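You operate a simulated robot arm through the tools that you are given. There is no shell and no other tool. Be economical: measure what you need, move in short steps, check, and stop when the job is done.

You are at the controls of a simulated robot arm. One attempt, no reset.

TASK
Open the pads drawer, take the teal tray from the top of the island bench and put it in the inside of the pads drawer and shut the drawer again. Then fetch the tub with the latest date from the top of the island bench and set it on the top of the high grey table. Then open the cloths drawer, take the green puck from the long blue tray and put it in the inside of the cloths drawer, then shut the drawer. Then press the yellow reset button three times. Then take the carton from the top of the high grey table and leave it on the seat of the test stand. Then press the yellow zero button two times. Then take the bag on the middle of the side bench and put it away on the top of the high bench. The order counts. Set down upright: tub, bag.

It is judged by the outcome, as a careful person would: the job done as asked, and still so three seconds after it is handed in. It fails if anything else is knocked over, pushed out of place, dropped, spilled or broken.

THE ROBOT
A 7-joint arm with a vacuum gripper on a trunk, on a base that drives. Base frame: it is fixed to the floor where the robot stands at the start and does not move with it; the origin is under the middle of the robot, x ahead of it, y to its left, z up. Units: mm, rad, N and s.
With the tool pointing down near the work surface it reaches from about 100 to 640 mm from the robot's upright axis, wherever it stands. Its first joint turns from -2.007 to 2.007 rad. Places, roughly: bag [1000, -8000, 1000]; carton [-500, -7000, 1000]; cloths drawer [1100, -100, 600]; high bench [-2000, -1300, 900]; high grey table [-900, -6700, 800]; inside of the cloths drawer [1100, -100, 600]; inside of the pads drawer [600, 300, 600]; pads drawer [600, 200, 600]; puck [750, -1750, 750]; seat of the test stand (23x18 cm) [-2840, -5360, 840]; tray [-250, -4000, 750]; tub [-500, -3250, 750]; yellow reset button [500, 200, 800]; yellow zero button [-400, -6900, 900]. Payload 2.55 kg.
Tool frame: the origin (TCP) lies in the middle of the cups' lips, and z points out of the cups. The gripper has 1 cup of 44 mm across, covering 44 by 44 mm (tool x, y); the bellows give 20 mm. With the vacuum on, a cup seals on a smooth face that it is pressed against (1 to 4 N); it does not hold porous or soft things. The pull reaches 55 N.
Orientation is that of the tool frame in the base frame, as a unit quaternion [w, x, y, z]. With the cups facing straight down, the tool's x points along the base's -x, its y along +y and its z along -z.

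THE INTERFACE
- The arm moves only by the tool play_rows. Its argument "targets" is a list of rows, each a list of 7 numbers: the shift along the base's x, y, z in mm, then the turn, a rotation vector about the base's x, y, z in rad, then the vacuum: 1 switches it on, 0 off. In form: [[dx, dy, dz, wx, wy, wz, vacuum], ...]. A call has 1 to 10 rows; each row shifts and turns the commanded pose from where the row before left it. A row lasts 0.2 s, in which the tool goes at most 50 mm and 0.15 rad; a call with a longer step from one row to the next is refused whole, and so is a gripper value outside its range. A pose out of reach is approached as far as the arm can. The call stops where the force on the tool passes 40 N (or 10 N more than at its start, if that is more) or the arm is blocked; 0.2 s more then pass. The pull builds up within a second once a cup has sealed. Time passes only in rows, and 0.2 s behind the last, so rows that do not move give it time. The reply holds the time, the measured pose of the TCP, the force on the tool along the base axes and the pull of the vacuum, in the units named above and with some noise, with the torque about the TCP (base axes, N m) and any sound that the robot's microphone picked up.
- Cameras (640 x 400 px; columns grow to the right, rows downward): "scene" is now at [-8.2, 162.4, 1771.5]; the picture's right is [-0.35, -0.94, 0.00], its down [-0.86, 0.33, -0.39] and it looks along [0.36, -0.14, -0.92] (base axes); focal length 287 px, centre (320, 200). "wrist" rides on the gripper at [81, 6, -173] in the tool frame; the picture's right is [-0.08, 1.00, 0.00], its down [-0.89, -0.07, -0.45] and it looks along [-0.44, -0.04, 0.90] (tool axes); focal length 256 px, centre (320, 200). There is no depth. A picture from a camera that has moved, and an enlarged one, comes with that camera's place and axes in the base frame and with its lens. The place of the scene camera against the robot may be out by one fixed shift of up to 18 mm in any direction.
- capture(camera): a new picture of that camera. It takes no simulated time.
- lift_body(by): slides the trunk up (or, below 0, down) by that many mm; the arm and the scene camera ride with it, the base frame stays. It gives what a move gives, with no picture.
- base_move(legs): drives the robot by 1 to 6 legs, each [ahead, left, turn to the left] in mm, mm and rad, along the robot's own axes; the way and the turn of a leg run together, so that a leg with both is an arc; at most 1500 mm and 3.142 rad a leg. The arm and the cameras ride along, it lands a little off, and it stops where it bumps. It gives what a move gives.
- head_to(pan, tilt): turns the head with the scene camera to pan (to the left, within 2.705 rad either way) and tilt (down, from -0.506 to 1.204), counted from straight ahead of the robot. It gives what a move gives.
- close_up(camera, box): a new picture of the part [left, top, right, bottom] of that camera's present view, enlarged. It takes no simulated time.
- job_done(): hands the job in; it is judged then, once.

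Go step by step. Nothing tells you exact positions but the pictures and the camera data: compare them with the known pose of the tool, close in by small moves and look again before you grip or let go. The budget is 483 turns and 216 pictures, counting those below and the enlarged ones. Unless the task says otherwise, let go and move clear before handing in.

The tools are called after ">>>" by a JSON object that holds its "fn" and its "kwargs". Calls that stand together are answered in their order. play_rows: Moves the arm, as the interface text tells. Its arguments: {"type":"object","properties":{"targets":{"type":"array","items":{"type":"array","items":{"type":"number"}}}},"required":["targets"]} The other tools are called the same way: lift_body (by) slides the trunk up or down; base_move (legs) drives the base; head_to (pan, tilt) turns the head that bears the scene camera; capture (camera) takes a picture; close_up (camera, box) takes an enlarged picture of a part of a camera's view; job_done () hands the job in.

At the start:

```text
t: 0.0
eef_pos: [380.0, -177.5, 1165.9]
tool_rot: [0.0, 0.0, 1.0, 0.0]
contact_force: [0.8, 0.4, 0.8]
wrist_torque: [0.02, 0.0, -0.01]
pull: 0.0
trunk travel left (down, up): [-875.0, 115.0]
robot x, y, heading: [-0.0, 1.8, -0.005]
head pan, tilt: [-0.361, 1.171]
```

scene: 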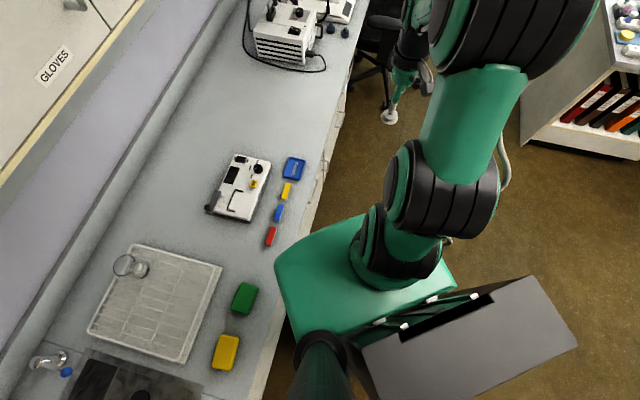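
wrist: 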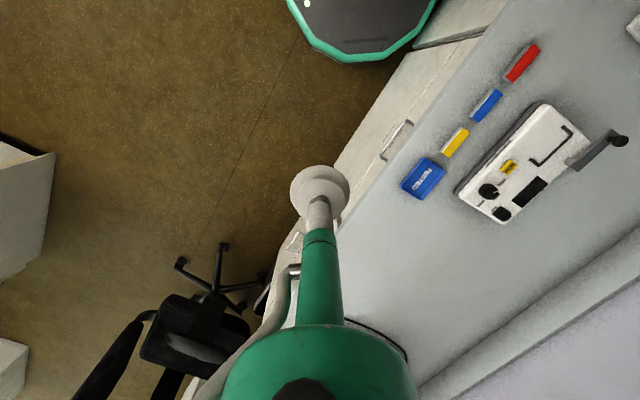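

I see a bench ahead-left with a device bearing a yellow button, and the arm. I'll look around to find the drawers and labels first.

>>> {"fn": "head_to", "kwargs": {"pan": 0.3, "tilt": 0.9}}

>>> {"fn": "capture", "kwargs": {"camera": "scene"}}

>>> {"fn": "head_to", "kwargs": {"pan": -0.6, "tilt": 0.7}}

>>> {"fn": "capture", "kwargs": {"camera": "scene"}}

>>> {"fn": "head_to", "kwargs": {"pan": -1.8, "tilt": 0.5}}

>>> {"fn": "capture", "kwargs": {"camera": "scene"}}

```text
t: 1.0
eef_pos: [379.2, -178.3, 1166.0]
tool_rot: [0.0, -0.001, 1.0, 0.0]
contact_force: [-0.1, 0.8, 1.1]
wrist_torque: [0.03, 0.0, -0.04]
pull: 0.1
trunk travel left (down, up): [-875.0, 115.0]
robot x, y, heading: [-0.2, 4.4, -0.001]
head pan, tilt: [0.3, 0.901]
```

```text
213 pictures are left
camera scene: at [9.7, 205.2, 1789.6], right [0.29, -0.96, 0.0], down [-0.75, -0.23, -0.62], along [0.59, 0.18, -0.78], focal length 287 px, centre (320, 200)
```

scene: 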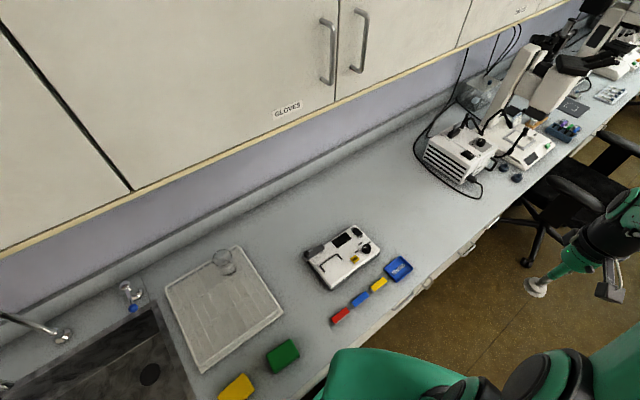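

```text
t: 2.2
eef_pos: [379.7, -177.9, 1166.0]
tool_rot: [0.0, 0.0, 1.0, 0.0]
contact_force: [-0.2, 0.5, 0.3]
wrist_torque: [0.0, -0.02, 0.0]
pull: 0.0
trunk travel left (down, up): [-875.0, 115.0]
robot x, y, heading: [1.7, 3.4, -0.002]
head pan, tilt: [-0.6, 0.7]
```

```text
212 pictures are left
camera scene: at [7.7, 135.1, 1805.8], right [-0.56, -0.83, 0.0], down [-0.53, 0.36, -0.76], along [0.63, -0.43, -0.64], focal length 287 px, centre (320, 200)
```

scene: 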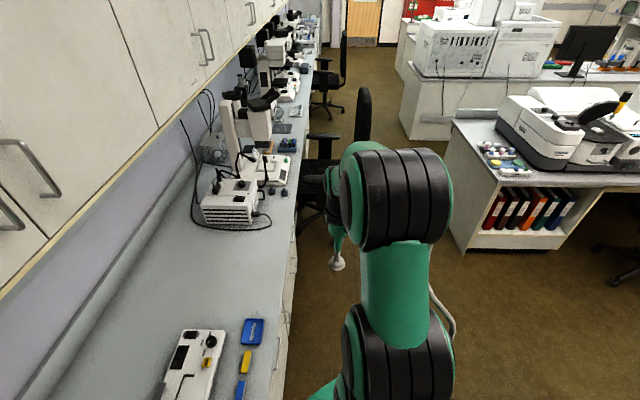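

```text
t: 3.6
eef_pos: [380.2, -178.0, 1166.0]
tool_rot: [0.0, 0.0, 1.0, 0.001]
contact_force: [-0.3, -0.1, -0.1]
wrist_torque: [0.0, 0.01, -0.02]
pull: 0.0
trunk travel left (down, up): [-875.0, 115.0]
robot x, y, heading: [-1.7, 2.6, -0.005]
head pan, tilt: [-1.799, 0.499]
```

```text
211 pictures are left
camera scene: at [-83.0, 94.3, 1823.5], right [-0.97, 0.23, 0.0], down [0.11, 0.47, -0.88], along [-0.2, -0.86, -0.48], focal length 287 px, centre (320, 200)
```

scene: 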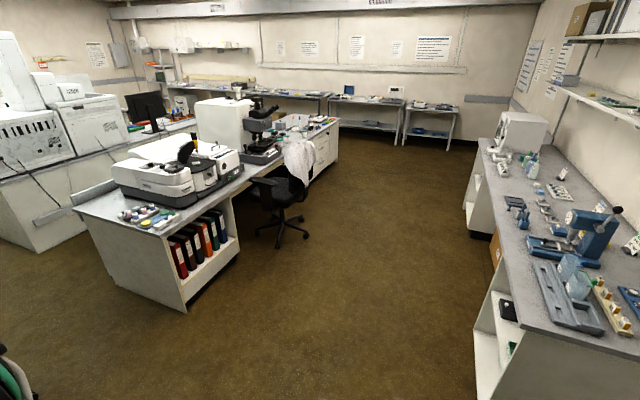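

The bench front runs diagonally close beside the robot. I'll back off it and turn to face it so I can see the drawer fronts.

>>> {"fn": "base_move", "kwargs": {"legs": [[-150, -450, 0], [0, 0, 0.98]]}}

>>> {"fn": "head_to", "kwargs": {"pan": -0.3, "tilt": 0.95}}

>>> {"fn": "capture", "kwargs": {"camera": "scene"}}

>>> {"fn": "capture", "kwargs": {"camera": "wrist"}}

```text
t: 8.9
eef_pos: [211.6, -222.9, 1166.3]
tool_rot: [-0.001, -0.473, 0.881, 0.0]
contact_force: [0.9, -0.4, 0.3]
wrist_torque: [0.01, 0.03, 0.01]
pull: 0.1
trunk travel left (down, up): [-875.0, 115.0]
robot x, y, heading: [-147.5, -439.6, 0.982]
head pan, tilt: [-1.799, 0.499]
```

```text
t: 10.5
eef_pos: [211.5, -222.1, 1165.7]
tool_rot: [0.0, -0.473, 0.881, 0.0]
contact_force: [0.3, 0.1, 0.6]
wrist_torque: [0.01, -0.02, 0.0]
pull: 0.1
trunk travel left (down, up): [-875.0, 115.0]
robot x, y, heading: [-147.4, -438.9, 0.98]
head pan, tilt: [-0.3, 0.949]
```

```text
210 pictures are left
camera scene: at [-273.5, -339.7, 1786.0], right [0.63, -0.78, 0.0], down [-0.63, -0.51, -0.58], along [0.45, 0.37, -0.81], focal length 287 px, centre (320, 200)
```

scene: 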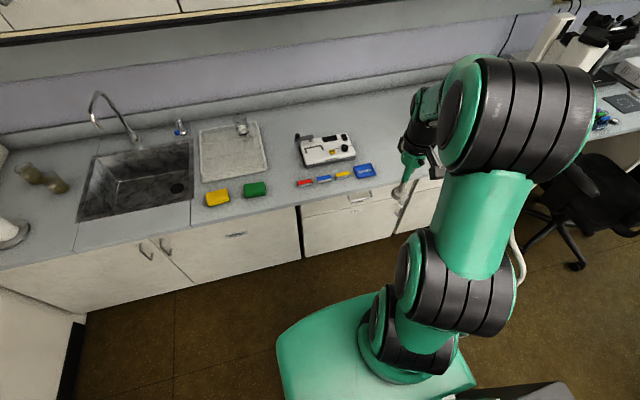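

```text
209 pictures are left
camera wrist: at [161.1, -285.5, 1339.0], right [-0.79, 0.62, 0.0], down [0.55, 0.7, 0.45], along [0.28, 0.35, -0.9], focal length 256 px, centre (320, 200)
```

wrist: 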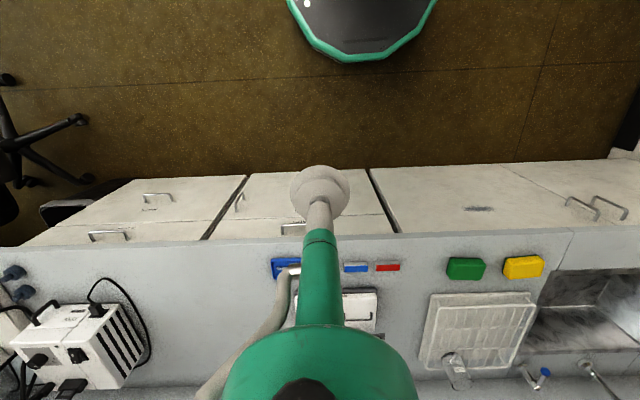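

The top drawers with bar handles are visible. I'll enlarge the drawer fronts to read labels.

>>> {"fn": "close_up", "kwargs": {"camera": "wrist", "box": [10, 150, 410, 330]}}

>>> {"fn": "close_up", "kwargs": {"camera": "scene", "box": [190, 110, 440, 266]}}

```text
1.60 times, centred on (210, 240) of wrist
camera zoom: at [161.1, -285.5, 1339.0], right [-0.79, 0.62, 0.0], down [0.55, 0.7, 0.45], along [0.28, 0.35, -0.9], focal length 410 px, centre (496, 136)
```

zoom: 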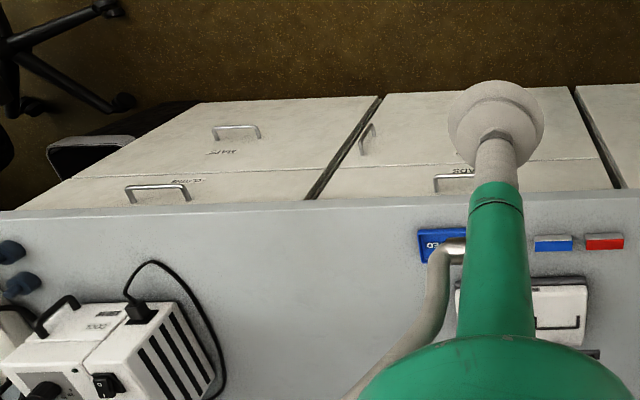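

```text
2.56 times, centred on (315, 188) of scene
camera zoom: at [-273.5, -339.7, 1786.0], right [0.63, -0.78, 0.0], down [-0.63, -0.51, -0.58], along [0.45, 0.37, -0.81], focal length 735 px, centre (333, 231)
```

zoom: 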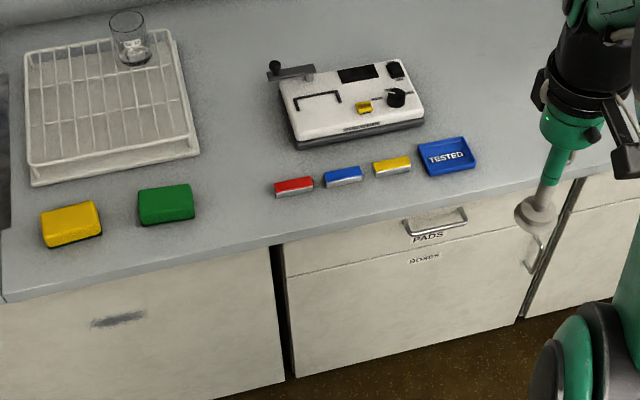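

PADS is the top drawer of the unit under the reset-button device; the next unit's top drawer should be CLOTHS. I'll tilt the tool to horizontal, facing the bench.

>>> {"fn": "play_rows", "kwargs": {"targets": [[5, 8, 0, 0.124, -0.083, 0, 0], [5, 8, 0, 0.124, -0.083, 0, 0], [5, 8, 0, 0.124, -0.083, 0, 0], [5, 8, 0, 0.124, -0.083, 0, 0], [5, 8, 0, 0.124, -0.083, 0, 0], [5, 8, 0, 0.124, -0.083, 0, 0], [5, 8, 0, 0.124, -0.083, 0, 0], [5, 8, 0, 0.124, -0.083, 0, 0], [5, 8, 0, 0.124, -0.083, 0, 0], [5, 8, 0, 0.124, -0.083, 0, 0]]}}

>>> {"fn": "head_to", "kwargs": {"pan": 0.3, "tilt": 0.9}}

>>> {"fn": "capture", "kwargs": {"camera": "scene"}}

>>> {"fn": "capture", "kwargs": {"camera": "wrist"}}

```text
t: 12.7
eef_pos: [310.5, -122.4, 1150.2]
tool_rot: [0.52, -0.382, 0.715, 0.27]
contact_force: [0.3, 0.3, -0.5]
wrist_torque: [0.03, 0.04, 0.02]
pull: 0.0
out of reach, approached as far as the arm can: row 8, 9, 10
trunk travel left (down, up): [-875.0, 115.0]
robot x, y, heading: [-148.5, -437.0, 0.984]
head pan, tilt: [-0.3, 0.949]
```

```text
t: 13.7
eef_pos: [308.3, -123.0, 1151.0]
tool_rot: [0.521, -0.381, 0.715, 0.269]
contact_force: [0.8, -0.1, -0.3]
wrist_torque: [-0.02, -0.05, 0.02]
pull: 0.0
trunk travel left (down, up): [-875.0, 115.0]
robot x, y, heading: [-147.3, -442.8, 0.984]
head pan, tilt: [0.3, 0.901]
```

```text
206 pictures are left
camera scene: at [-308.5, -313.2, 1789.6], right [0.96, -0.28, 0.0], down [-0.22, -0.75, -0.62], along [0.18, 0.6, -0.78], focal length 287 px, centre (320, 200)
```

scene: 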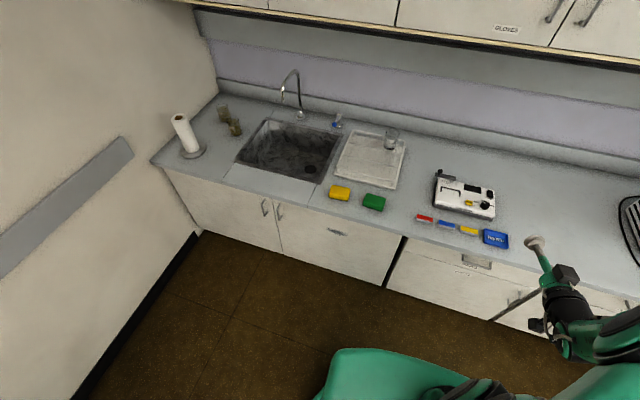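

```text
205 pictures are left
camera wrist: at [196.3, -275.7, 1128.5], right [-0.81, 0.58, 0.06], down [-0.03, -0.15, 0.99], along [0.59, 0.8, 0.14], focal length 256 px, centre (320, 200)
```

wrist: 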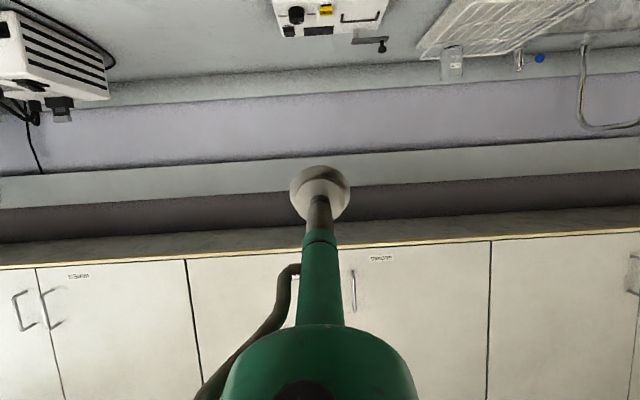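

The tool is nearly horizontal, with reach limiting the last bit. I'll lower the trunk to bring it near drawer height and continue.

>>> {"fn": "lift_body", "kwargs": {"by": -450}}

>>> {"fn": "play_rows", "kwargs": {"targets": [[-20, -30, 0, 0, 0, 0, 0], [-20, -30, 0, 0.124, -0.083, 0, 0], [0, 0, 0, 0.124, -0.083, 0, 0]]}}

>>> {"fn": "capture", "kwargs": {"camera": "wrist"}}

>>> {"fn": "capture", "kwargs": {"camera": "scene"}}

```text
refused: -450 is not a number from -400 to 400
```

```text
t: 14.5
eef_pos: [344.1, -100.8, 1159.4]
tool_rot: [0.558, -0.362, 0.691, 0.282]
contact_force: [-0.5, 0.2, -0.3]
wrist_torque: [0.02, 0.03, -0.01]
pull: 0.1
out of reach, approached as far as the arm can: row 1, 2, 3
trunk travel left (down, up): [-875.0, 115.0]
robot x, y, heading: [-148.9, -440.2, 0.983]
head pan, tilt: [0.3, 0.901]
```

```text
204 pictures are left
camera wrist: at [230.8, -248.7, 1119.4], right [-0.8, 0.59, 0.06], down [-0.09, -0.23, 0.97], along [0.59, 0.77, 0.24], focal length 256 px, centre (320, 200)
```

wrist: 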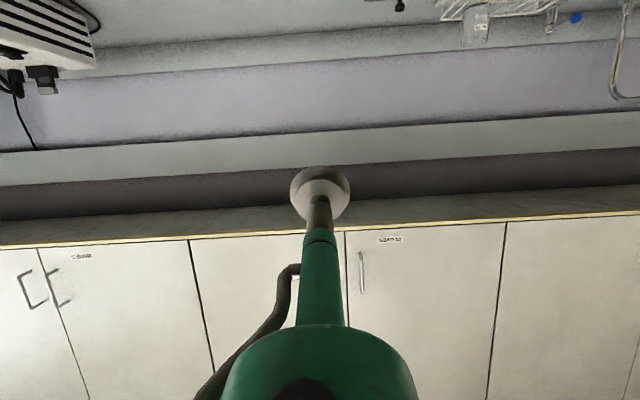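

```text
203 pictures are left
camera scene: at [-309.8, -313.9, 1789.6], right [0.96, -0.28, 0.0], down [-0.22, -0.75, -0.62], along [0.18, 0.6, -0.78], focal length 287 px, centre (320, 200)
```

scene: 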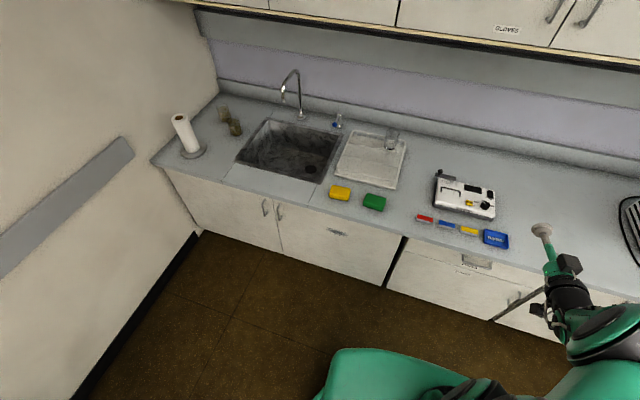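

The lift is capped at 400 and the arm's limit seems to be about height. I'll lower the tool relative to the trunk and see.

>>> {"fn": "play_rows", "kwargs": {"targets": [[0, 0, -40, 0, 0, 0, 0], [0, 0, -40, 0, 0, 0, 0], [0, 0, -40, 0, 0, 0, 0], [0, 0, -40, 0, 0, 0, 0], [0, 0, -40, 0, 0, 0, 0]]}}

>>> {"fn": "capture", "kwargs": {"camera": "scene"}}

```text
t: 15.7
eef_pos: [390.5, -53.5, 990.5]
tool_rot: [0.556, -0.363, 0.693, 0.28]
contact_force: [-0.1, -0.2, 0.2]
wrist_torque: [0.01, 0.03, -0.01]
pull: 0.0
out of reach, approached as far as the arm can: row 1, 2, 3, 4, 5
trunk travel left (down, up): [-875.0, 115.0]
robot x, y, heading: [-149.7, -439.7, 0.986]
head pan, tilt: [0.3, 0.901]
```

```text
202 pictures are left
camera scene: at [-307.5, -312.7, 1789.8], right [0.96, -0.28, 0.0], down [-0.22, -0.75, -0.62], along [0.17, 0.6, -0.78], focal length 287 px, centre (320, 200)
```

scene: 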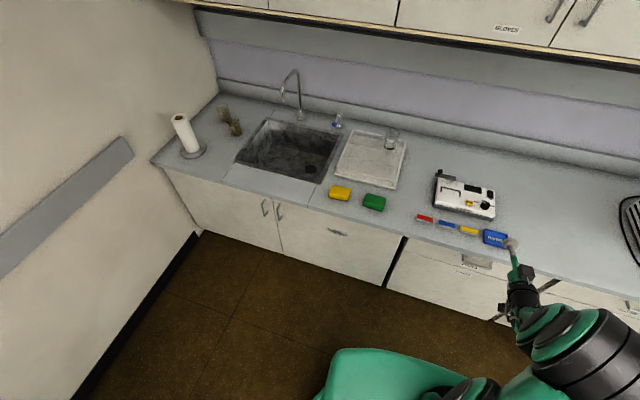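

The arm wants to reach farther out in this posture, so I'll let the base do the in/out motion. Back the base off, then find a comfortable horizontal pose.

>>> {"fn": "base_move", "kwargs": {"legs": [[-250, 0, 0]]}}

>>> {"fn": "play_rows", "kwargs": {"targets": [[11, 17, 0, 0, 0, 0, 0], [11, 17, 20, 0, 0, 0, 0], [0, 0, 20, 0.05, -0.033, 0, 0], [0, 0, 20, 0, 0, 0, 0]]}}

>>> {"fn": "capture", "kwargs": {"camera": "scene"}}

```text
t: 17.6
eef_pos: [250.3, -264.9, 990.3]
tool_rot: [0.556, -0.363, 0.693, 0.281]
contact_force: [-0.8, 0.8, -0.2]
wrist_torque: [-0.04, 0.03, -0.02]
pull: 0.0
trunk travel left (down, up): [-875.0, 115.0]
robot x, y, heading: [-289.1, -649.3, 0.988]
head pan, tilt: [0.3, 0.901]
```

```text
t: 18.6
eef_pos: [270.8, -230.1, 1050.9]
tool_rot: [0.577, -0.353, 0.676, 0.292]
contact_force: [0.1, 0.0, 0.3]
wrist_torque: [-0.05, -0.03, -0.05]
pull: 0.0
trunk travel left (down, up): [-875.0, 115.0]
robot x, y, heading: [-284.6, -650.2, 0.981]
head pan, tilt: [0.3, 0.901]
```

```text
201 pictures are left
camera scene: at [-449.2, -523.6, 1789.5], right [0.96, -0.28, 0.0], down [-0.22, -0.75, -0.62], along [0.18, 0.6, -0.78], focal length 287 px, centre (320, 200)
```

scene: 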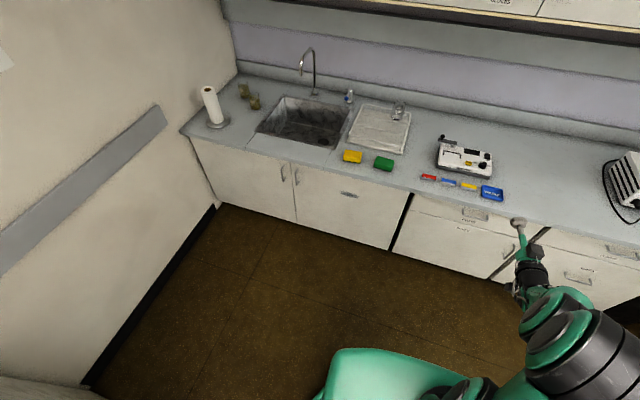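

This pose is within reach, about 0.16 rad short of horizontal. I'll finish the tilt and lower the trunk.

>>> {"fn": "play_rows", "kwargs": {"targets": [[5, 8, 20, 0.07, -0.045, 0, 0], [5, 8, 20, 0.067, -0.045, 0, 0]]}}

>>> {"fn": "lift_body", "kwargs": {"by": -370}}

>>> {"fn": "capture", "kwargs": {"camera": "scene"}}

>>> {"fn": "capture", "kwargs": {"camera": "wrist"}}

```text
t: 19.2
eef_pos: [292.6, -205.2, 1088.0]
tool_rot: [0.628, -0.326, 0.629, 0.321]
contact_force: [0.9, 0.2, -0.8]
wrist_torque: [0.0, -0.01, 0.04]
pull: 0.1
out of reach, approached as far as the arm can: row 2
trunk travel left (down, up): [-875.0, 115.0]
robot x, y, heading: [-285.1, -649.6, 0.982]
head pan, tilt: [0.3, 0.901]
```

```text
t: 22.7
eef_pos: [292.7, -207.2, 720.2]
tool_rot: [0.629, -0.326, 0.629, 0.321]
contact_force: [0.3, 0.3, 0.6]
wrist_torque: [0.0, 0.02, 0.0]
pull: 0.0
trunk travel left (down, up): [-505.0, 485.0]
robot x, y, heading: [-287.0, -649.7, 0.988]
head pan, tilt: [0.3, 0.901]
```

```text
200 pictures are left
camera scene: at [-448.0, -523.3, 1419.7], right [0.96, -0.28, 0.0], down [-0.22, -0.75, -0.62], along [0.18, 0.6, -0.78], focal length 287 px, centre (320, 200)
```

scene: 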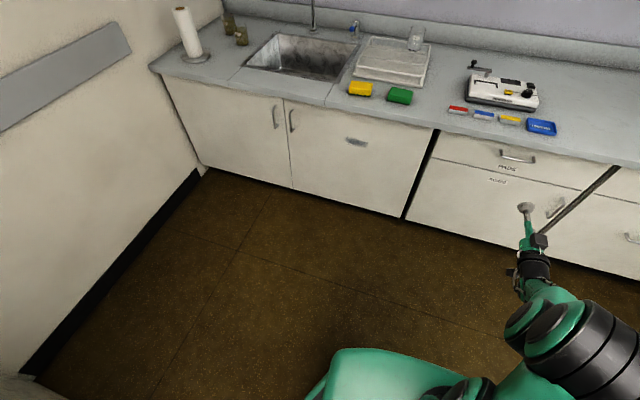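

```text
199 pictures are left
camera wrist: at [186.3, -343.6, 639.7], right [-0.81, 0.58, 0.07], down [-0.2, -0.4, 0.89], along [0.55, 0.71, 0.44], focal length 256 px, centre (320, 200)
```

wrist: 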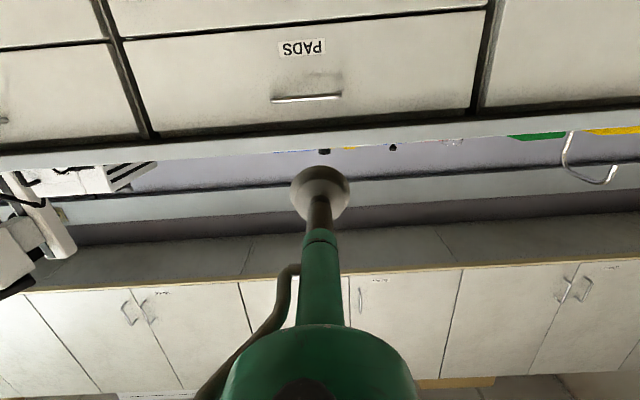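

The PADS label and handle are clear; the handle is near (491, 35, 680). I need the exact direction of the drawer front, so I'll enlarge.

>>> {"fn": "close_up", "kwargs": {"camera": "scene", "box": [400, 80, 640, 230]}}

>>> {"fn": "close_up", "kwargs": {"camera": "wrist", "box": [80, 0, 500, 160]}}

```text
2.67 times, centred on (520, 155) of scene
camera zoom: at [-448.0, -523.3, 1419.7], right [0.96, -0.28, 0.0], down [-0.22, -0.75, -0.62], along [0.18, 0.6, -0.78], focal length 765 px, centre (-213, 320)
```

zoom: 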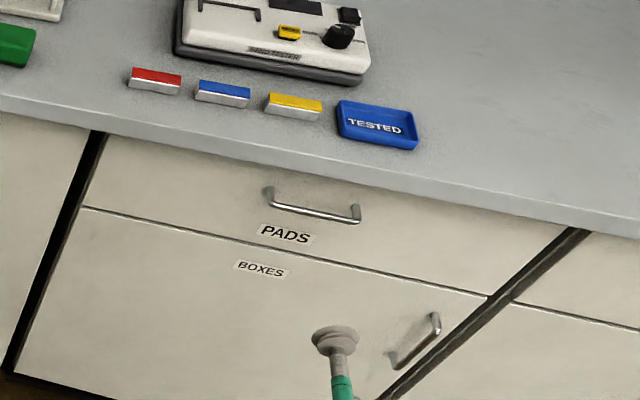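

```text
1.52 times, centred on (290, 80) of wrist
camera zoom: at [186.3, -343.6, 639.7], right [-0.81, 0.58, 0.07], down [-0.2, -0.4, 0.89], along [0.55, 0.71, 0.44], focal length 390 px, centre (366, 383)
```

zoom: 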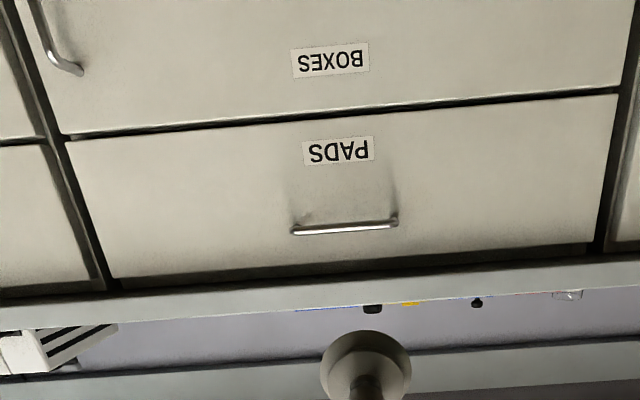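

The drawer face runs along about (0.815, -0.58), and the tool is square to it within 0.02 rad. I'll shift left of the handle, lower to z≈650, and approach with the base.

>>> {"fn": "base_move", "kwargs": {"legs": [[0, 108, 0], [200, -7, 0]]}}

>>> {"fn": "lift_body", "kwargs": {"by": -65}}

>>> {"fn": "capture", "kwargs": {"camera": "scene"}}

>>> {"fn": "capture", "kwargs": {"camera": "wrist"}}

```text
t: 25.1
eef_pos: [316.3, 15.6, 719.7]
tool_rot: [0.628, -0.328, 0.628, 0.322]
contact_force: [0.5, 1.0, 0.1]
wrist_torque: [0.01, 0.0, -0.01]
pull: 0.0
trunk travel left (down, up): [-505.0, 485.0]
robot x, y, heading: [-263.9, -425.3, 0.991]
head pan, tilt: [0.3, 0.901]
```

```text
t: 26.1
eef_pos: [315.2, 13.5, 653.7]
tool_rot: [0.628, -0.327, 0.628, 0.322]
contact_force: [0.2, -1.1, 0.0]
wrist_torque: [-0.01, 0.02, -0.01]
pull: 0.0
trunk travel left (down, up): [-440.0, 550.0]
robot x, y, heading: [-263.5, -425.0, 0.987]
head pan, tilt: [0.3, 0.901]
```

```text
196 pictures are left
camera scene: at [-423.0, -303.7, 1354.6], right [0.96, -0.28, 0.0], down [-0.22, -0.75, -0.62], along [0.17, 0.6, -0.78], focal length 287 px, centre (320, 200)
```

scene: 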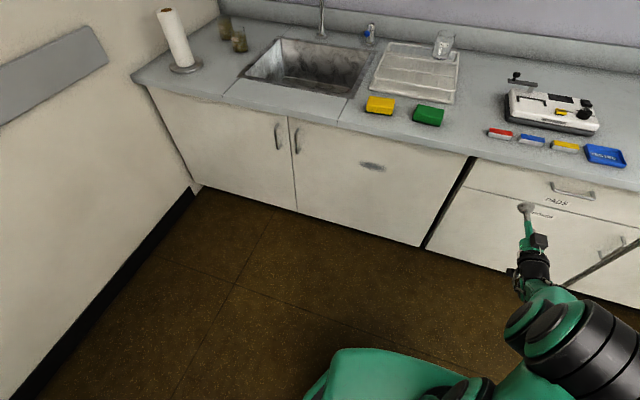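

```text
195 pictures are left
camera wrist: at [210.8, -122.4, 574.7], right [-0.81, 0.58, 0.07], down [-0.2, -0.4, 0.89], along [0.55, 0.71, 0.44], focal length 256 px, centre (320, 200)
```

wrist: 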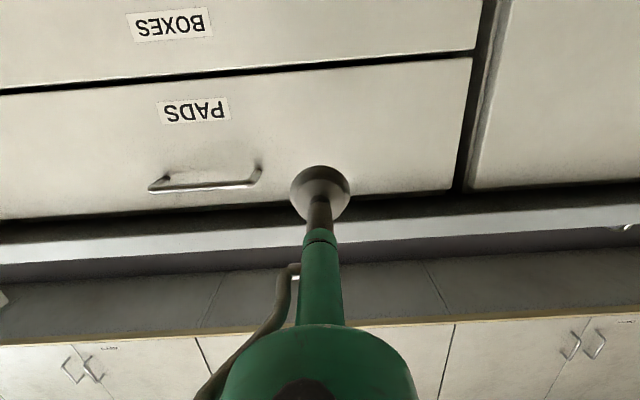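

The cup lines up with clear face beside the handle. I'll switch on the vacuum and close in.

>>> {"fn": "base_move", "kwargs": {"legs": [[80, -3, 0]]}}

>>> {"fn": "play_rows", "kwargs": {"targets": [[3, 4, 0, 0, 0, 0, 1], [3, 4, 0, 0, 0, 0, 1]]}}

>>> {"fn": "capture", "kwargs": {"camera": "wrist"}}

```text
t: 27.2
eef_pos: [361.6, 79.6, 654.1]
tool_rot: [0.628, -0.326, 0.629, 0.322]
contact_force: [-0.5, 0.7, 0.5]
wrist_torque: [0.01, -0.01, -0.01]
pull: 0.0
trunk travel left (down, up): [-440.0, 550.0]
robot x, y, heading: [-216.4, -370.4, 0.984]
head pan, tilt: [0.3, 0.901]
```

```text
t: 27.8
eef_pos: [367.7, 86.1, 653.7]
tool_rot: [0.628, -0.327, 0.629, 0.323]
contact_force: [0.0, 0.1, -0.3]
wrist_torque: [-0.02, 0.0, -0.02]
pull: 0.1
trunk travel left (down, up): [-440.0, 550.0]
robot x, y, heading: [-213.8, -366.7, 0.987]
head pan, tilt: [0.3, 0.901]
```

```text
194 pictures are left
camera wrist: at [262.1, -51.4, 574.0], right [-0.81, 0.58, 0.07], down [-0.2, -0.4, 0.89], along [0.55, 0.71, 0.44], focal length 256 px, centre (320, 200)
```

wrist: 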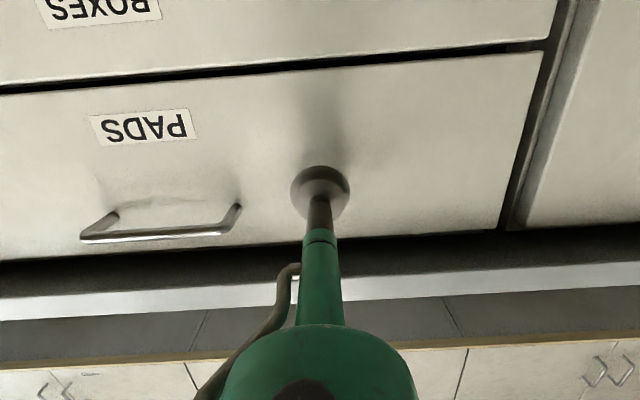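

The cup is a few centimetres from the face. I'll creep forward with the arm until contact.

>>> {"fn": "play_rows", "kwargs": {"targets": [[3, 4, 0, 0, 0, 0, 1], [3, 4, 0, 0, 0, 0, 1], [3, 4, 0, 0, 0, 0, 1], [3, 4, 0, 0, 0, 0, 1], [3, 4, 0, 0, 0, 0, 1]]}}

```text
t: 29.0
eef_pos: [380.4, 106.5, 656.8]
tool_rot: [0.629, -0.327, 0.627, 0.323]
contact_force: [-5.6, -1.2, 5.9]
wrist_torque: [-0.19, -0.28, -0.22]
pull: 55.0
trunk travel left (down, up): [-440.0, 550.0]
robot x, y, heading: [-216.4, -368.1, 0.987]
head pan, tilt: [0.3, 0.901]
```

The cup has sealed with full pull. I'll pull the drawer by driving back.

>>> {"fn": "base_move", "kwargs": {"legs": [[-60, 2, 0]]}}

>>> {"fn": "capture", "kwargs": {"camera": "wrist"}}

```text
t: 30.0
eef_pos: [346.8, 57.4, 655.9]
tool_rot: [0.629, -0.327, 0.627, 0.323]
contact_force: [-7.3, 6.0, 8.5]
wrist_torque: [0.05, 0.09, -0.24]
pull: 54.9
trunk travel left (down, up): [-440.0, 550.0]
robot x, y, heading: [-251.3, -417.6, 0.99]
head pan, tilt: [0.3, 0.901]
```

```text
193 pictures are left
camera wrist: at [242.1, -79.4, 576.3], right [-0.81, 0.58, 0.07], down [-0.2, -0.4, 0.89], along [0.54, 0.71, 0.44], focal length 256 px, centre (320, 200)
```

wrist: 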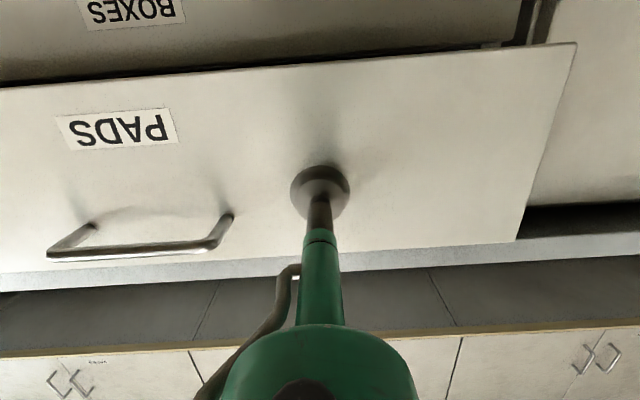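

The drawer is sliding out. I'll continue the pull with a slight left bias to relieve side load.

>>> {"fn": "base_move", "kwargs": {"legs": [[-100, 5, 0]]}}

>>> {"fn": "base_move", "kwargs": {"legs": [[-90, 4, 0]]}}

>>> {"fn": "capture", "kwargs": {"camera": "scene"}}

```text
t: 31.1
eef_pos: [288.7, -23.3, 656.3]
tool_rot: [0.63, -0.326, 0.627, 0.321]
contact_force: [-1.7, 1.8, 4.4]
wrist_torque: [-0.15, -0.14, -0.14]
pull: 54.8
trunk travel left (down, up): [-440.0, 550.0]
robot x, y, heading: [-308.8, -497.0, 0.99]
head pan, tilt: [0.3, 0.901]
```

```text
t: 32.2
eef_pos: [236.0, -95.9, 655.5]
tool_rot: [0.629, -0.327, 0.627, 0.323]
contact_force: [1.3, -1.6, 1.0]
wrist_torque: [-0.18, -0.18, -0.06]
pull: 55.1
trunk travel left (down, up): [-440.0, 550.0]
robot x, y, heading: [-362.9, -570.0, 0.989]
head pan, tilt: [0.3, 0.901]
```

```text
192 pictures are left
camera scene: at [-524.9, -443.1, 1354.7], right [0.96, -0.28, 0.0], down [-0.22, -0.75, -0.62], along [0.17, 0.6, -0.78], focal length 287 px, centre (320, 200)
```

scene: 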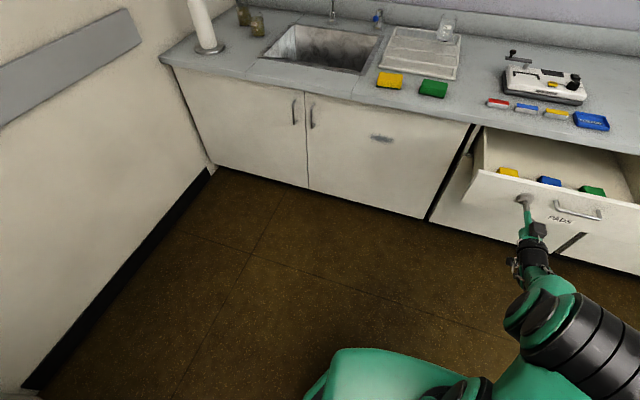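

The drawer is open about 250 mm, with small pads near its front. I'll pull a bit more to expose free space behind them.

>>> {"fn": "base_move", "kwargs": {"legs": [[-80, 3, 0]]}}

>>> {"fn": "head_to", "kwargs": {"pan": -0.1, "tilt": 0.8}}

>>> {"fn": "capture", "kwargs": {"camera": "scene"}}

```text
t: 33.3
eef_pos: [189.8, -161.4, 657.0]
tool_rot: [0.63, -0.327, 0.627, 0.321]
contact_force: [-0.3, 0.4, 1.3]
wrist_torque: [-0.02, 0.02, -0.01]
pull: 55.0
trunk travel left (down, up): [-440.0, 550.0]
robot x, y, heading: [-407.4, -632.0, 0.986]
head pan, tilt: [0.3, 0.901]
```

```text
t: 34.1
eef_pos: [191.2, -160.5, 656.3]
tool_rot: [0.63, -0.326, 0.628, 0.321]
contact_force: [-0.1, -0.1, 0.5]
wrist_torque: [0.0, 0.03, -0.02]
pull: 54.8
trunk travel left (down, up): [-440.0, 550.0]
robot x, y, heading: [-411.2, -635.2, 0.986]
head pan, tilt: [-0.099, 0.799]
```

```text
191 pictures are left
camera scene: at [-540.9, -516.3, 1362.5], right [0.77, -0.63, 0.0], down [-0.45, -0.56, -0.7], along [0.44, 0.54, -0.72], focal length 287 px, centre (320, 200)
```

scene: 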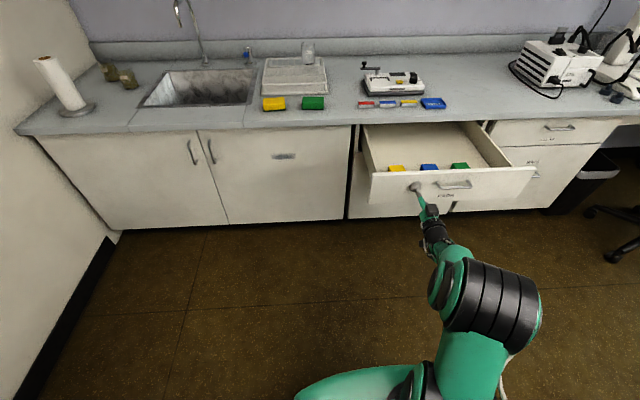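

The drawer is open about 330 mm with free space behind the pads. I'll release, back away and raise the trunk.

>>> {"fn": "play_rows", "kwargs": {"targets": [[0, 0, 0, 0, 0, 0, 0], [0, 0, 0, 0, 0, 0, 0], [0, 0, 0, 0, 0, 0, 0], [0, 0, 0, 0, 0, 0, 0]]}}

>>> {"fn": "base_move", "kwargs": {"legs": [[-150, 5, 0]]}}

>>> {"fn": "lift_body", "kwargs": {"by": 400}}

>>> {"fn": "capture", "kwargs": {"camera": "scene"}}

>>> {"fn": "head_to", "kwargs": {"pan": -2.6, "tilt": 0.4}}

>>> {"fn": "capture", "kwargs": {"camera": "scene"}}

```text
t: 35.1
eef_pos: [190.6, -160.7, 655.8]
tool_rot: [0.63, -0.326, 0.628, 0.321]
contact_force: [-0.1, -0.2, 0.4]
wrist_torque: [0.02, 0.02, -0.03]
pull: 0.0
trunk travel left (down, up): [-440.0, 550.0]
robot x, y, heading: [-408.9, -629.3, 0.986]
head pan, tilt: [-0.099, 0.799]
```

```text
t: 36.5
eef_pos: [101.5, -281.9, 655.5]
tool_rot: [0.629, -0.327, 0.627, 0.322]
contact_force: [0.4, 0.1, 0.3]
wrist_torque: [-0.01, 0.0, -0.02]
pull: 0.1
trunk travel left (down, up): [-440.0, 550.0]
robot x, y, heading: [-493.1, -756.7, 0.987]
head pan, tilt: [-0.099, 0.799]
```

```text
t: 40.4
eef_pos: [101.3, -282.6, 1056.1]
tool_rot: [0.629, -0.327, 0.627, 0.322]
contact_force: [-0.2, 0.6, -0.1]
wrist_torque: [-0.03, -0.02, -0.01]
pull: 0.0
trunk travel left (down, up): [-840.0, 150.0]
robot x, y, heading: [-498.6, -754.5, 0.989]
head pan, tilt: [-0.099, 0.799]
```

```text
190 pictures are left
camera scene: at [-628.4, -639.3, 1762.5], right [0.78, -0.63, 0.0], down [-0.45, -0.56, -0.7], along [0.44, 0.54, -0.72], focal length 287 px, centre (320, 200)
```

scene: 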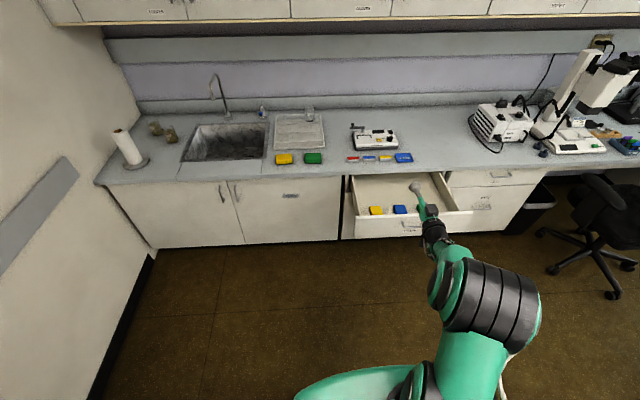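

```text
t: 42.6
eef_pos: [101.5, -281.8, 1056.7]
tool_rot: [0.629, -0.327, 0.627, 0.323]
contact_force: [-0.8, 0.3, -0.5]
wrist_torque: [-0.02, -0.02, 0.01]
pull: 0.0
trunk travel left (down, up): [-840.0, 150.0]
robot x, y, heading: [-497.8, -752.7, 0.986]
head pan, tilt: [-2.601, 0.4]
```

```text
189 pictures are left
camera scene: at [-683.3, -794.4, 1797.6], right [-1.0, 0.04, 0.0], down [0.02, 0.39, -0.92], along [-0.04, -0.92, -0.39], focal length 287 px, centre (320, 200)
```

scene: 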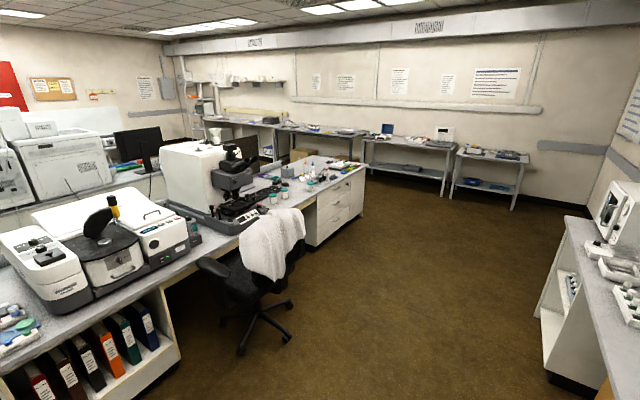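

The room is laid out in rotated axes (sink bench direction ≈ 0.95 rad). I'll return the tool to pointing down before travelling.

>>> {"fn": "play_rows", "kwargs": {"targets": [[-12, -18, 0, -0.121, 0.086, 0, 0], [-12, -18, 0, -0.121, 0.086, 0, 0], [-12, -18, 0, -0.121, 0.086, 0, 0], [-12, -18, 0, -0.121, 0.086, 0, 0], [-12, -18, 0, -0.121, 0.086, 0, 0], [-12, -18, 0, -0.121, 0.086, 0, 0], [-12, -18, 0, -0.121, 0.086, 0, 0], [-12, -18, 0, -0.121, 0.086, 0, 0], [-12, -18, 0, -0.121, 0.086, 0, 0], [-12, -18, 0, -0.121, 0.086, 0, 0]]}}

>>> {"fn": "play_rows", "kwargs": {"targets": [[0, 0, 20, -0.057, 0.041, 0, 0], [0, 0, 20, 0, 0, 0, 0], [0, 0, 20, 0, 0, 0, 0]]}}

```text
t: 44.8
eef_pos: [-18.5, -462.6, 1055.8]
tool_rot: [0.035, -0.461, 0.886, 0.02]
contact_force: [-0.5, -1.2, -0.1]
wrist_torque: [-0.03, 0.01, 0.01]
pull: 0.1
trunk travel left (down, up): [-840.0, 150.0]
robot x, y, heading: [-494.4, -755.1, 0.982]
head pan, tilt: [-2.601, 0.4]
```

```text
t: 45.6
eef_pos: [-28.3, -467.4, 1102.7]
tool_rot: [0.005, -0.462, 0.887, 0.004]
contact_force: [0.3, -0.2, 0.9]
wrist_torque: [0.0, -0.01, 0.0]
pull: 0.1
out of reach, approached as far as the arm can: row 2, 3
trunk travel left (down, up): [-840.0, 150.0]
robot x, y, heading: [-496.2, -756.0, 0.986]
head pan, tilt: [-2.601, 0.4]
```

Tool is down again. I'll retract it, turn toward the island and drive along the aisle.

>>> {"fn": "play_rows", "kwargs": {"targets": [[-28, -41, 0, 0, 0, 0, 0], [-28, -41, 0, 0, 0, 0, 0], [-20, 5, 0, 0, 0, 0, 0]]}}

>>> {"fn": "base_move", "kwargs": {"legs": [[0, 0, -1.6], [0, -1400, 0], [300, 0, 0]]}}

>>> {"fn": "head_to", "kwargs": {"pan": -0.3, "tilt": 0.5}}

>>> {"fn": "capture", "kwargs": {"camera": "scene"}}

```text
t: 46.4
eef_pos: [-103.9, -541.9, 1100.9]
tool_rot: [0.007, -0.461, 0.887, 0.004]
contact_force: [-0.1, -0.4, 0.1]
wrist_torque: [-0.01, 0.02, -0.03]
pull: 0.1
trunk travel left (down, up): [-840.0, 150.0]
robot x, y, heading: [-499.6, -753.0, 0.991]
head pan, tilt: [-2.601, 0.4]
```

```text
t: 58.8
eef_pos: [-807.3, -2478.7, 1099.7]
tool_rot: [0.008, 0.305, 0.952, -0.001]
contact_force: [0.0, 0.0, -0.1]
wrist_torque: [0.04, -0.02, 0.02]
pull: 0.1
trunk travel left (down, up): [-840.0, 150.0]
robot x, y, heading: [-1016.9, -2085.5, -0.592]
head pan, tilt: [-2.601, 0.4]
```

```text
t: 61.0
eef_pos: [-807.8, -2477.9, 1101.4]
tool_rot: [0.008, 0.306, 0.952, -0.002]
contact_force: [-0.9, 0.4, 0.3]
wrist_torque: [-0.05, 0.01, 0.0]
pull: 0.0
trunk travel left (down, up): [-840.0, 150.0]
robot x, y, heading: [-1015.3, -2081.6, -0.596]
head pan, tilt: [-0.3, 0.499]
```

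```text
188 pictures are left
camera scene: at [-913.2, -1968.1, 1788.5], right [-0.78, -0.63, 0.0], down [-0.3, 0.37, -0.88], along [0.55, -0.68, -0.48], focal length 287 px, centre (320, 200)
```

scene: 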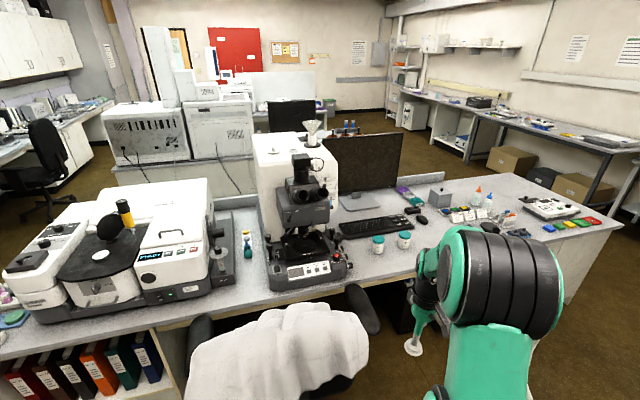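

Tubs with teal lids stand on the island; I'll zoom in to find all tubs and the tray.

>>> {"fn": "close_up", "kwargs": {"camera": "scene", "box": [340, 170, 640, 270]}}

```text
2.13 times, centred on (490, 220) of scene
camera zoom: at [-913.2, -1968.1, 1788.5], right [-0.78, -0.63, 0.0], down [-0.3, 0.37, -0.88], along [0.55, -0.68, -0.48], focal length 612 px, centre (-43, 157)
```

zoom: 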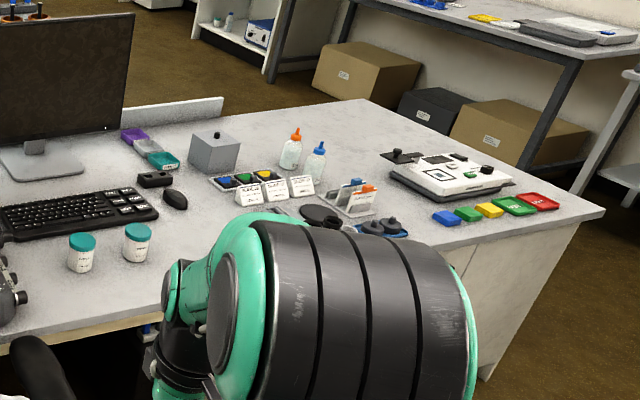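

The teal tray (with purple and white siblings) is near the island's far edge, around (-314, -3853), so I'll go around. On the way I'll stop opposite the tubs to read dates.

>>> {"fn": "base_move", "kwargs": {"legs": [[0, 0, -0.024], [0, -700, 0], [150, 0, 0]]}}

>>> {"fn": "head_to", "kwargs": {"pan": 0.1, "tilt": 0.7}}

>>> {"fn": "capture", "kwargs": {"camera": "scene"}}

```text
t: 66.1
eef_pos: [-1086.5, -3142.3, 1100.4]
tool_rot: [0.008, 0.307, 0.952, -0.001]
contact_force: [-0.3, 0.7, 0.2]
wrist_torque: [0.0, 0.03, -0.03]
pull: 0.0
trunk travel left (down, up): [-840.0, 150.0]
robot x, y, heading: [-1295.2, -2744.9, -0.599]
head pan, tilt: [-0.3, 0.499]
```

```text
t: 67.0
eef_pos: [-1086.6, -3141.4, 1101.0]
tool_rot: [0.008, 0.307, 0.952, -0.002]
contact_force: [0.2, -0.3, 0.2]
wrist_torque: [-0.01, 0.0, -0.05]
pull: 0.0
trunk travel left (down, up): [-840.0, 150.0]
robot x, y, heading: [-1290.6, -2743.0, -0.601]
head pan, tilt: [0.099, 0.7]
```

```text
186 pictures are left
camera scene: at [-1172.5, -2600.2, 1770.8], right [-0.48, -0.88, 0.0], down [-0.57, 0.31, -0.77], along [0.67, -0.37, -0.64], focal length 287 px, centre (320, 200)
```

scene: 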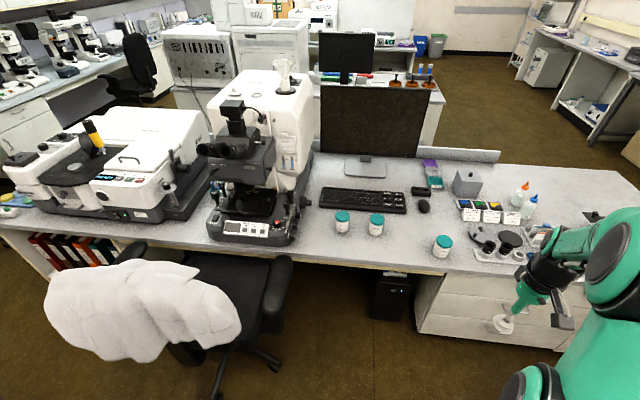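

Three tubs are visible. I'll zoom to read their dates.

>>> {"fn": "close_up", "kwargs": {"camera": "scene", "box": [325, 200, 469, 290]}}

>>> {"fn": "close_up", "kwargs": {"camera": "scene", "box": [400, 140, 560, 240]}}

```text
4.44 times, centred on (397, 245) of scene
camera zoom: at [-1172.5, -2600.2, 1770.8], right [-0.48, -0.88, 0.0], down [-0.57, 0.31, -0.77], along [0.67, -0.37, -0.64], focal length 1276 px, centre (-22, 0)
```

zoom: 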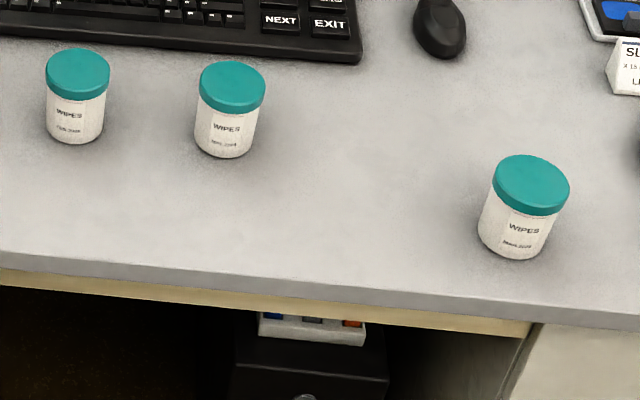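

```text
4.00 times, centred on (480, 190) of scene
camera zoom: at [-1172.5, -2600.2, 1770.8], right [-0.48, -0.88, 0.0], down [-0.57, 0.31, -0.77], along [0.67, -0.37, -0.64], focal length 1148 px, centre (-320, 240)
```

zoom: 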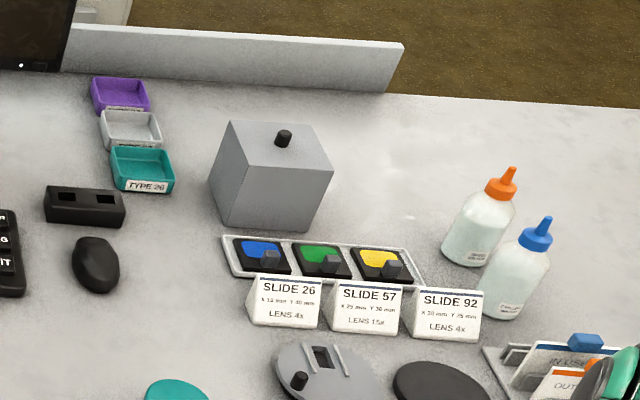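

Dates are unreadable from here; I'll read them when fetching the tub. Now I'll continue around the island end for the teal tray.

>>> {"fn": "base_move", "kwargs": {"legs": [[-100, -1400, 0], [0, -550, 0]]}}

>>> {"fn": "head_to", "kwargs": {"pan": 0.0, "tilt": 0.45}}

>>> {"fn": "capture", "kwargs": {"camera": "scene"}}

>>> {"fn": "head_to", "kwargs": {"pan": -1.2, "tilt": 0.5}}

>>> {"fn": "capture", "kwargs": {"camera": "scene"}}

```text
t: 76.8
eef_pos: [-2248.1, -4710.3, 1101.0]
tool_rot: [0.008, 0.299, 0.954, -0.002]
contact_force: [-0.5, -0.2, 0.7]
wrist_torque: [0.02, 0.0, 0.02]
pull: 0.0
trunk travel left (down, up): [-840.0, 150.0]
robot x, y, heading: [-2460.6, -4318.8, -0.576]
head pan, tilt: [0.099, 0.7]
```

```text
t: 77.6
eef_pos: [-2248.1, -4709.3, 1101.3]
tool_rot: [0.008, 0.298, 0.955, -0.001]
contact_force: [-0.7, 0.0, 0.1]
wrist_torque: [0.01, 0.01, 0.01]
pull: 0.1
trunk travel left (down, up): [-840.0, 150.0]
robot x, y, heading: [-2459.2, -4317.0, -0.578]
head pan, tilt: [0.0, 0.45]
```

```text
183 pictures are left
camera scene: at [-2341.9, -4181.0, 1792.9], right [-0.55, -0.84, 0.0], down [-0.37, 0.24, -0.9], along [0.75, -0.49, -0.44], focal length 287 px, centre (320, 200)
```

scene: 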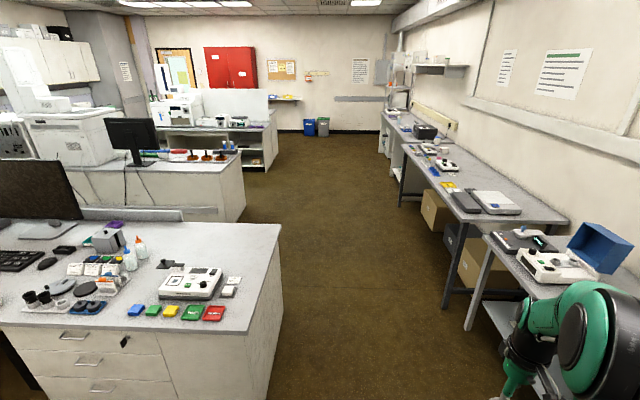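

```text
t: 79.0
eef_pos: [-2249.2, -4710.2, 1099.6]
tool_rot: [0.007, 0.298, 0.954, -0.002]
contact_force: [-0.4, 1.4, -1.2]
wrist_torque: [0.0, -0.01, 0.0]
pull: 0.1
trunk travel left (down, up): [-840.0, 150.0]
robot x, y, heading: [-2462.9, -4315.7, -0.579]
head pan, tilt: [-1.201, 0.499]
```

```text
182 pictures are left
camera scene: at [-2437.8, -4220.0, 1788.5], right [-0.98, 0.21, 0.0], down [0.1, 0.47, -0.88], along [-0.18, -0.86, -0.48], focal length 287 px, centre (320, 200)
```

scene: 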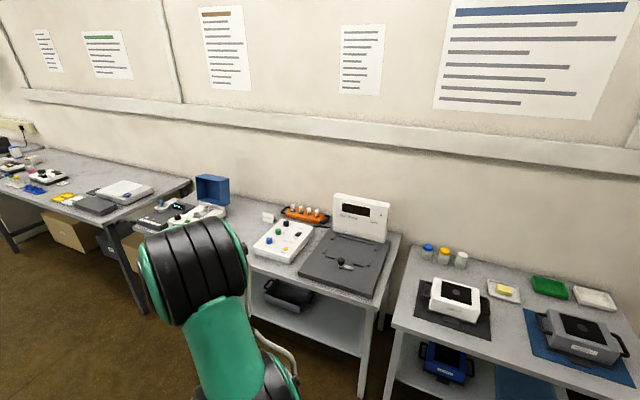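

The aisle ahead is clear. I'll drive around the island's end to its far side and turn to face it.

>>> {"fn": "base_move", "kwargs": {"legs": [[1200, -70, 0], [1100, -60, 0], [0, 0, 3.11]]}}

>>> {"fn": "head_to", "kwargs": {"pan": -0.6, "tilt": 0.5}}

>>> {"fn": "capture", "kwargs": {"camera": "scene"}}

```text
t: 97.6
eef_pos: [-775.8, -5298.0, 1101.5]
tool_rot: [-0.001, 0.943, -0.334, -0.008]
contact_force: [0.7, 0.1, -0.4]
wrist_torque: [0.01, -0.01, 0.0]
pull: 0.1
trunk travel left (down, up): [-840.0, 150.0]
robot x, y, heading: [-589.8, -5706.7, 2.486]
head pan, tilt: [-1.201, 0.499]
```

```text
t: 98.6
eef_pos: [-775.6, -5296.0, 1100.5]
tool_rot: [-0.002, 0.943, -0.333, -0.008]
contact_force: [-0.2, 0.5, -0.1]
wrist_torque: [-0.02, 0.0, 0.03]
pull: 0.0
trunk travel left (down, up): [-840.0, 150.0]
robot x, y, heading: [-589.9, -5703.8, 2.488]
head pan, tilt: [-0.6, 0.499]
```

```text
181 pictures are left
camera scene: at [-681.5, -5787.5, 1788.5], right [0.95, 0.31, 0.0], down [0.15, -0.45, -0.88], along [-0.27, 0.83, -0.48], focal length 287 px, centre (320, 200)
```

scene: 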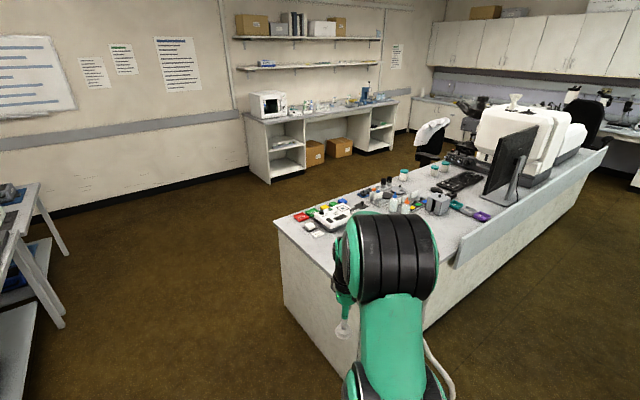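

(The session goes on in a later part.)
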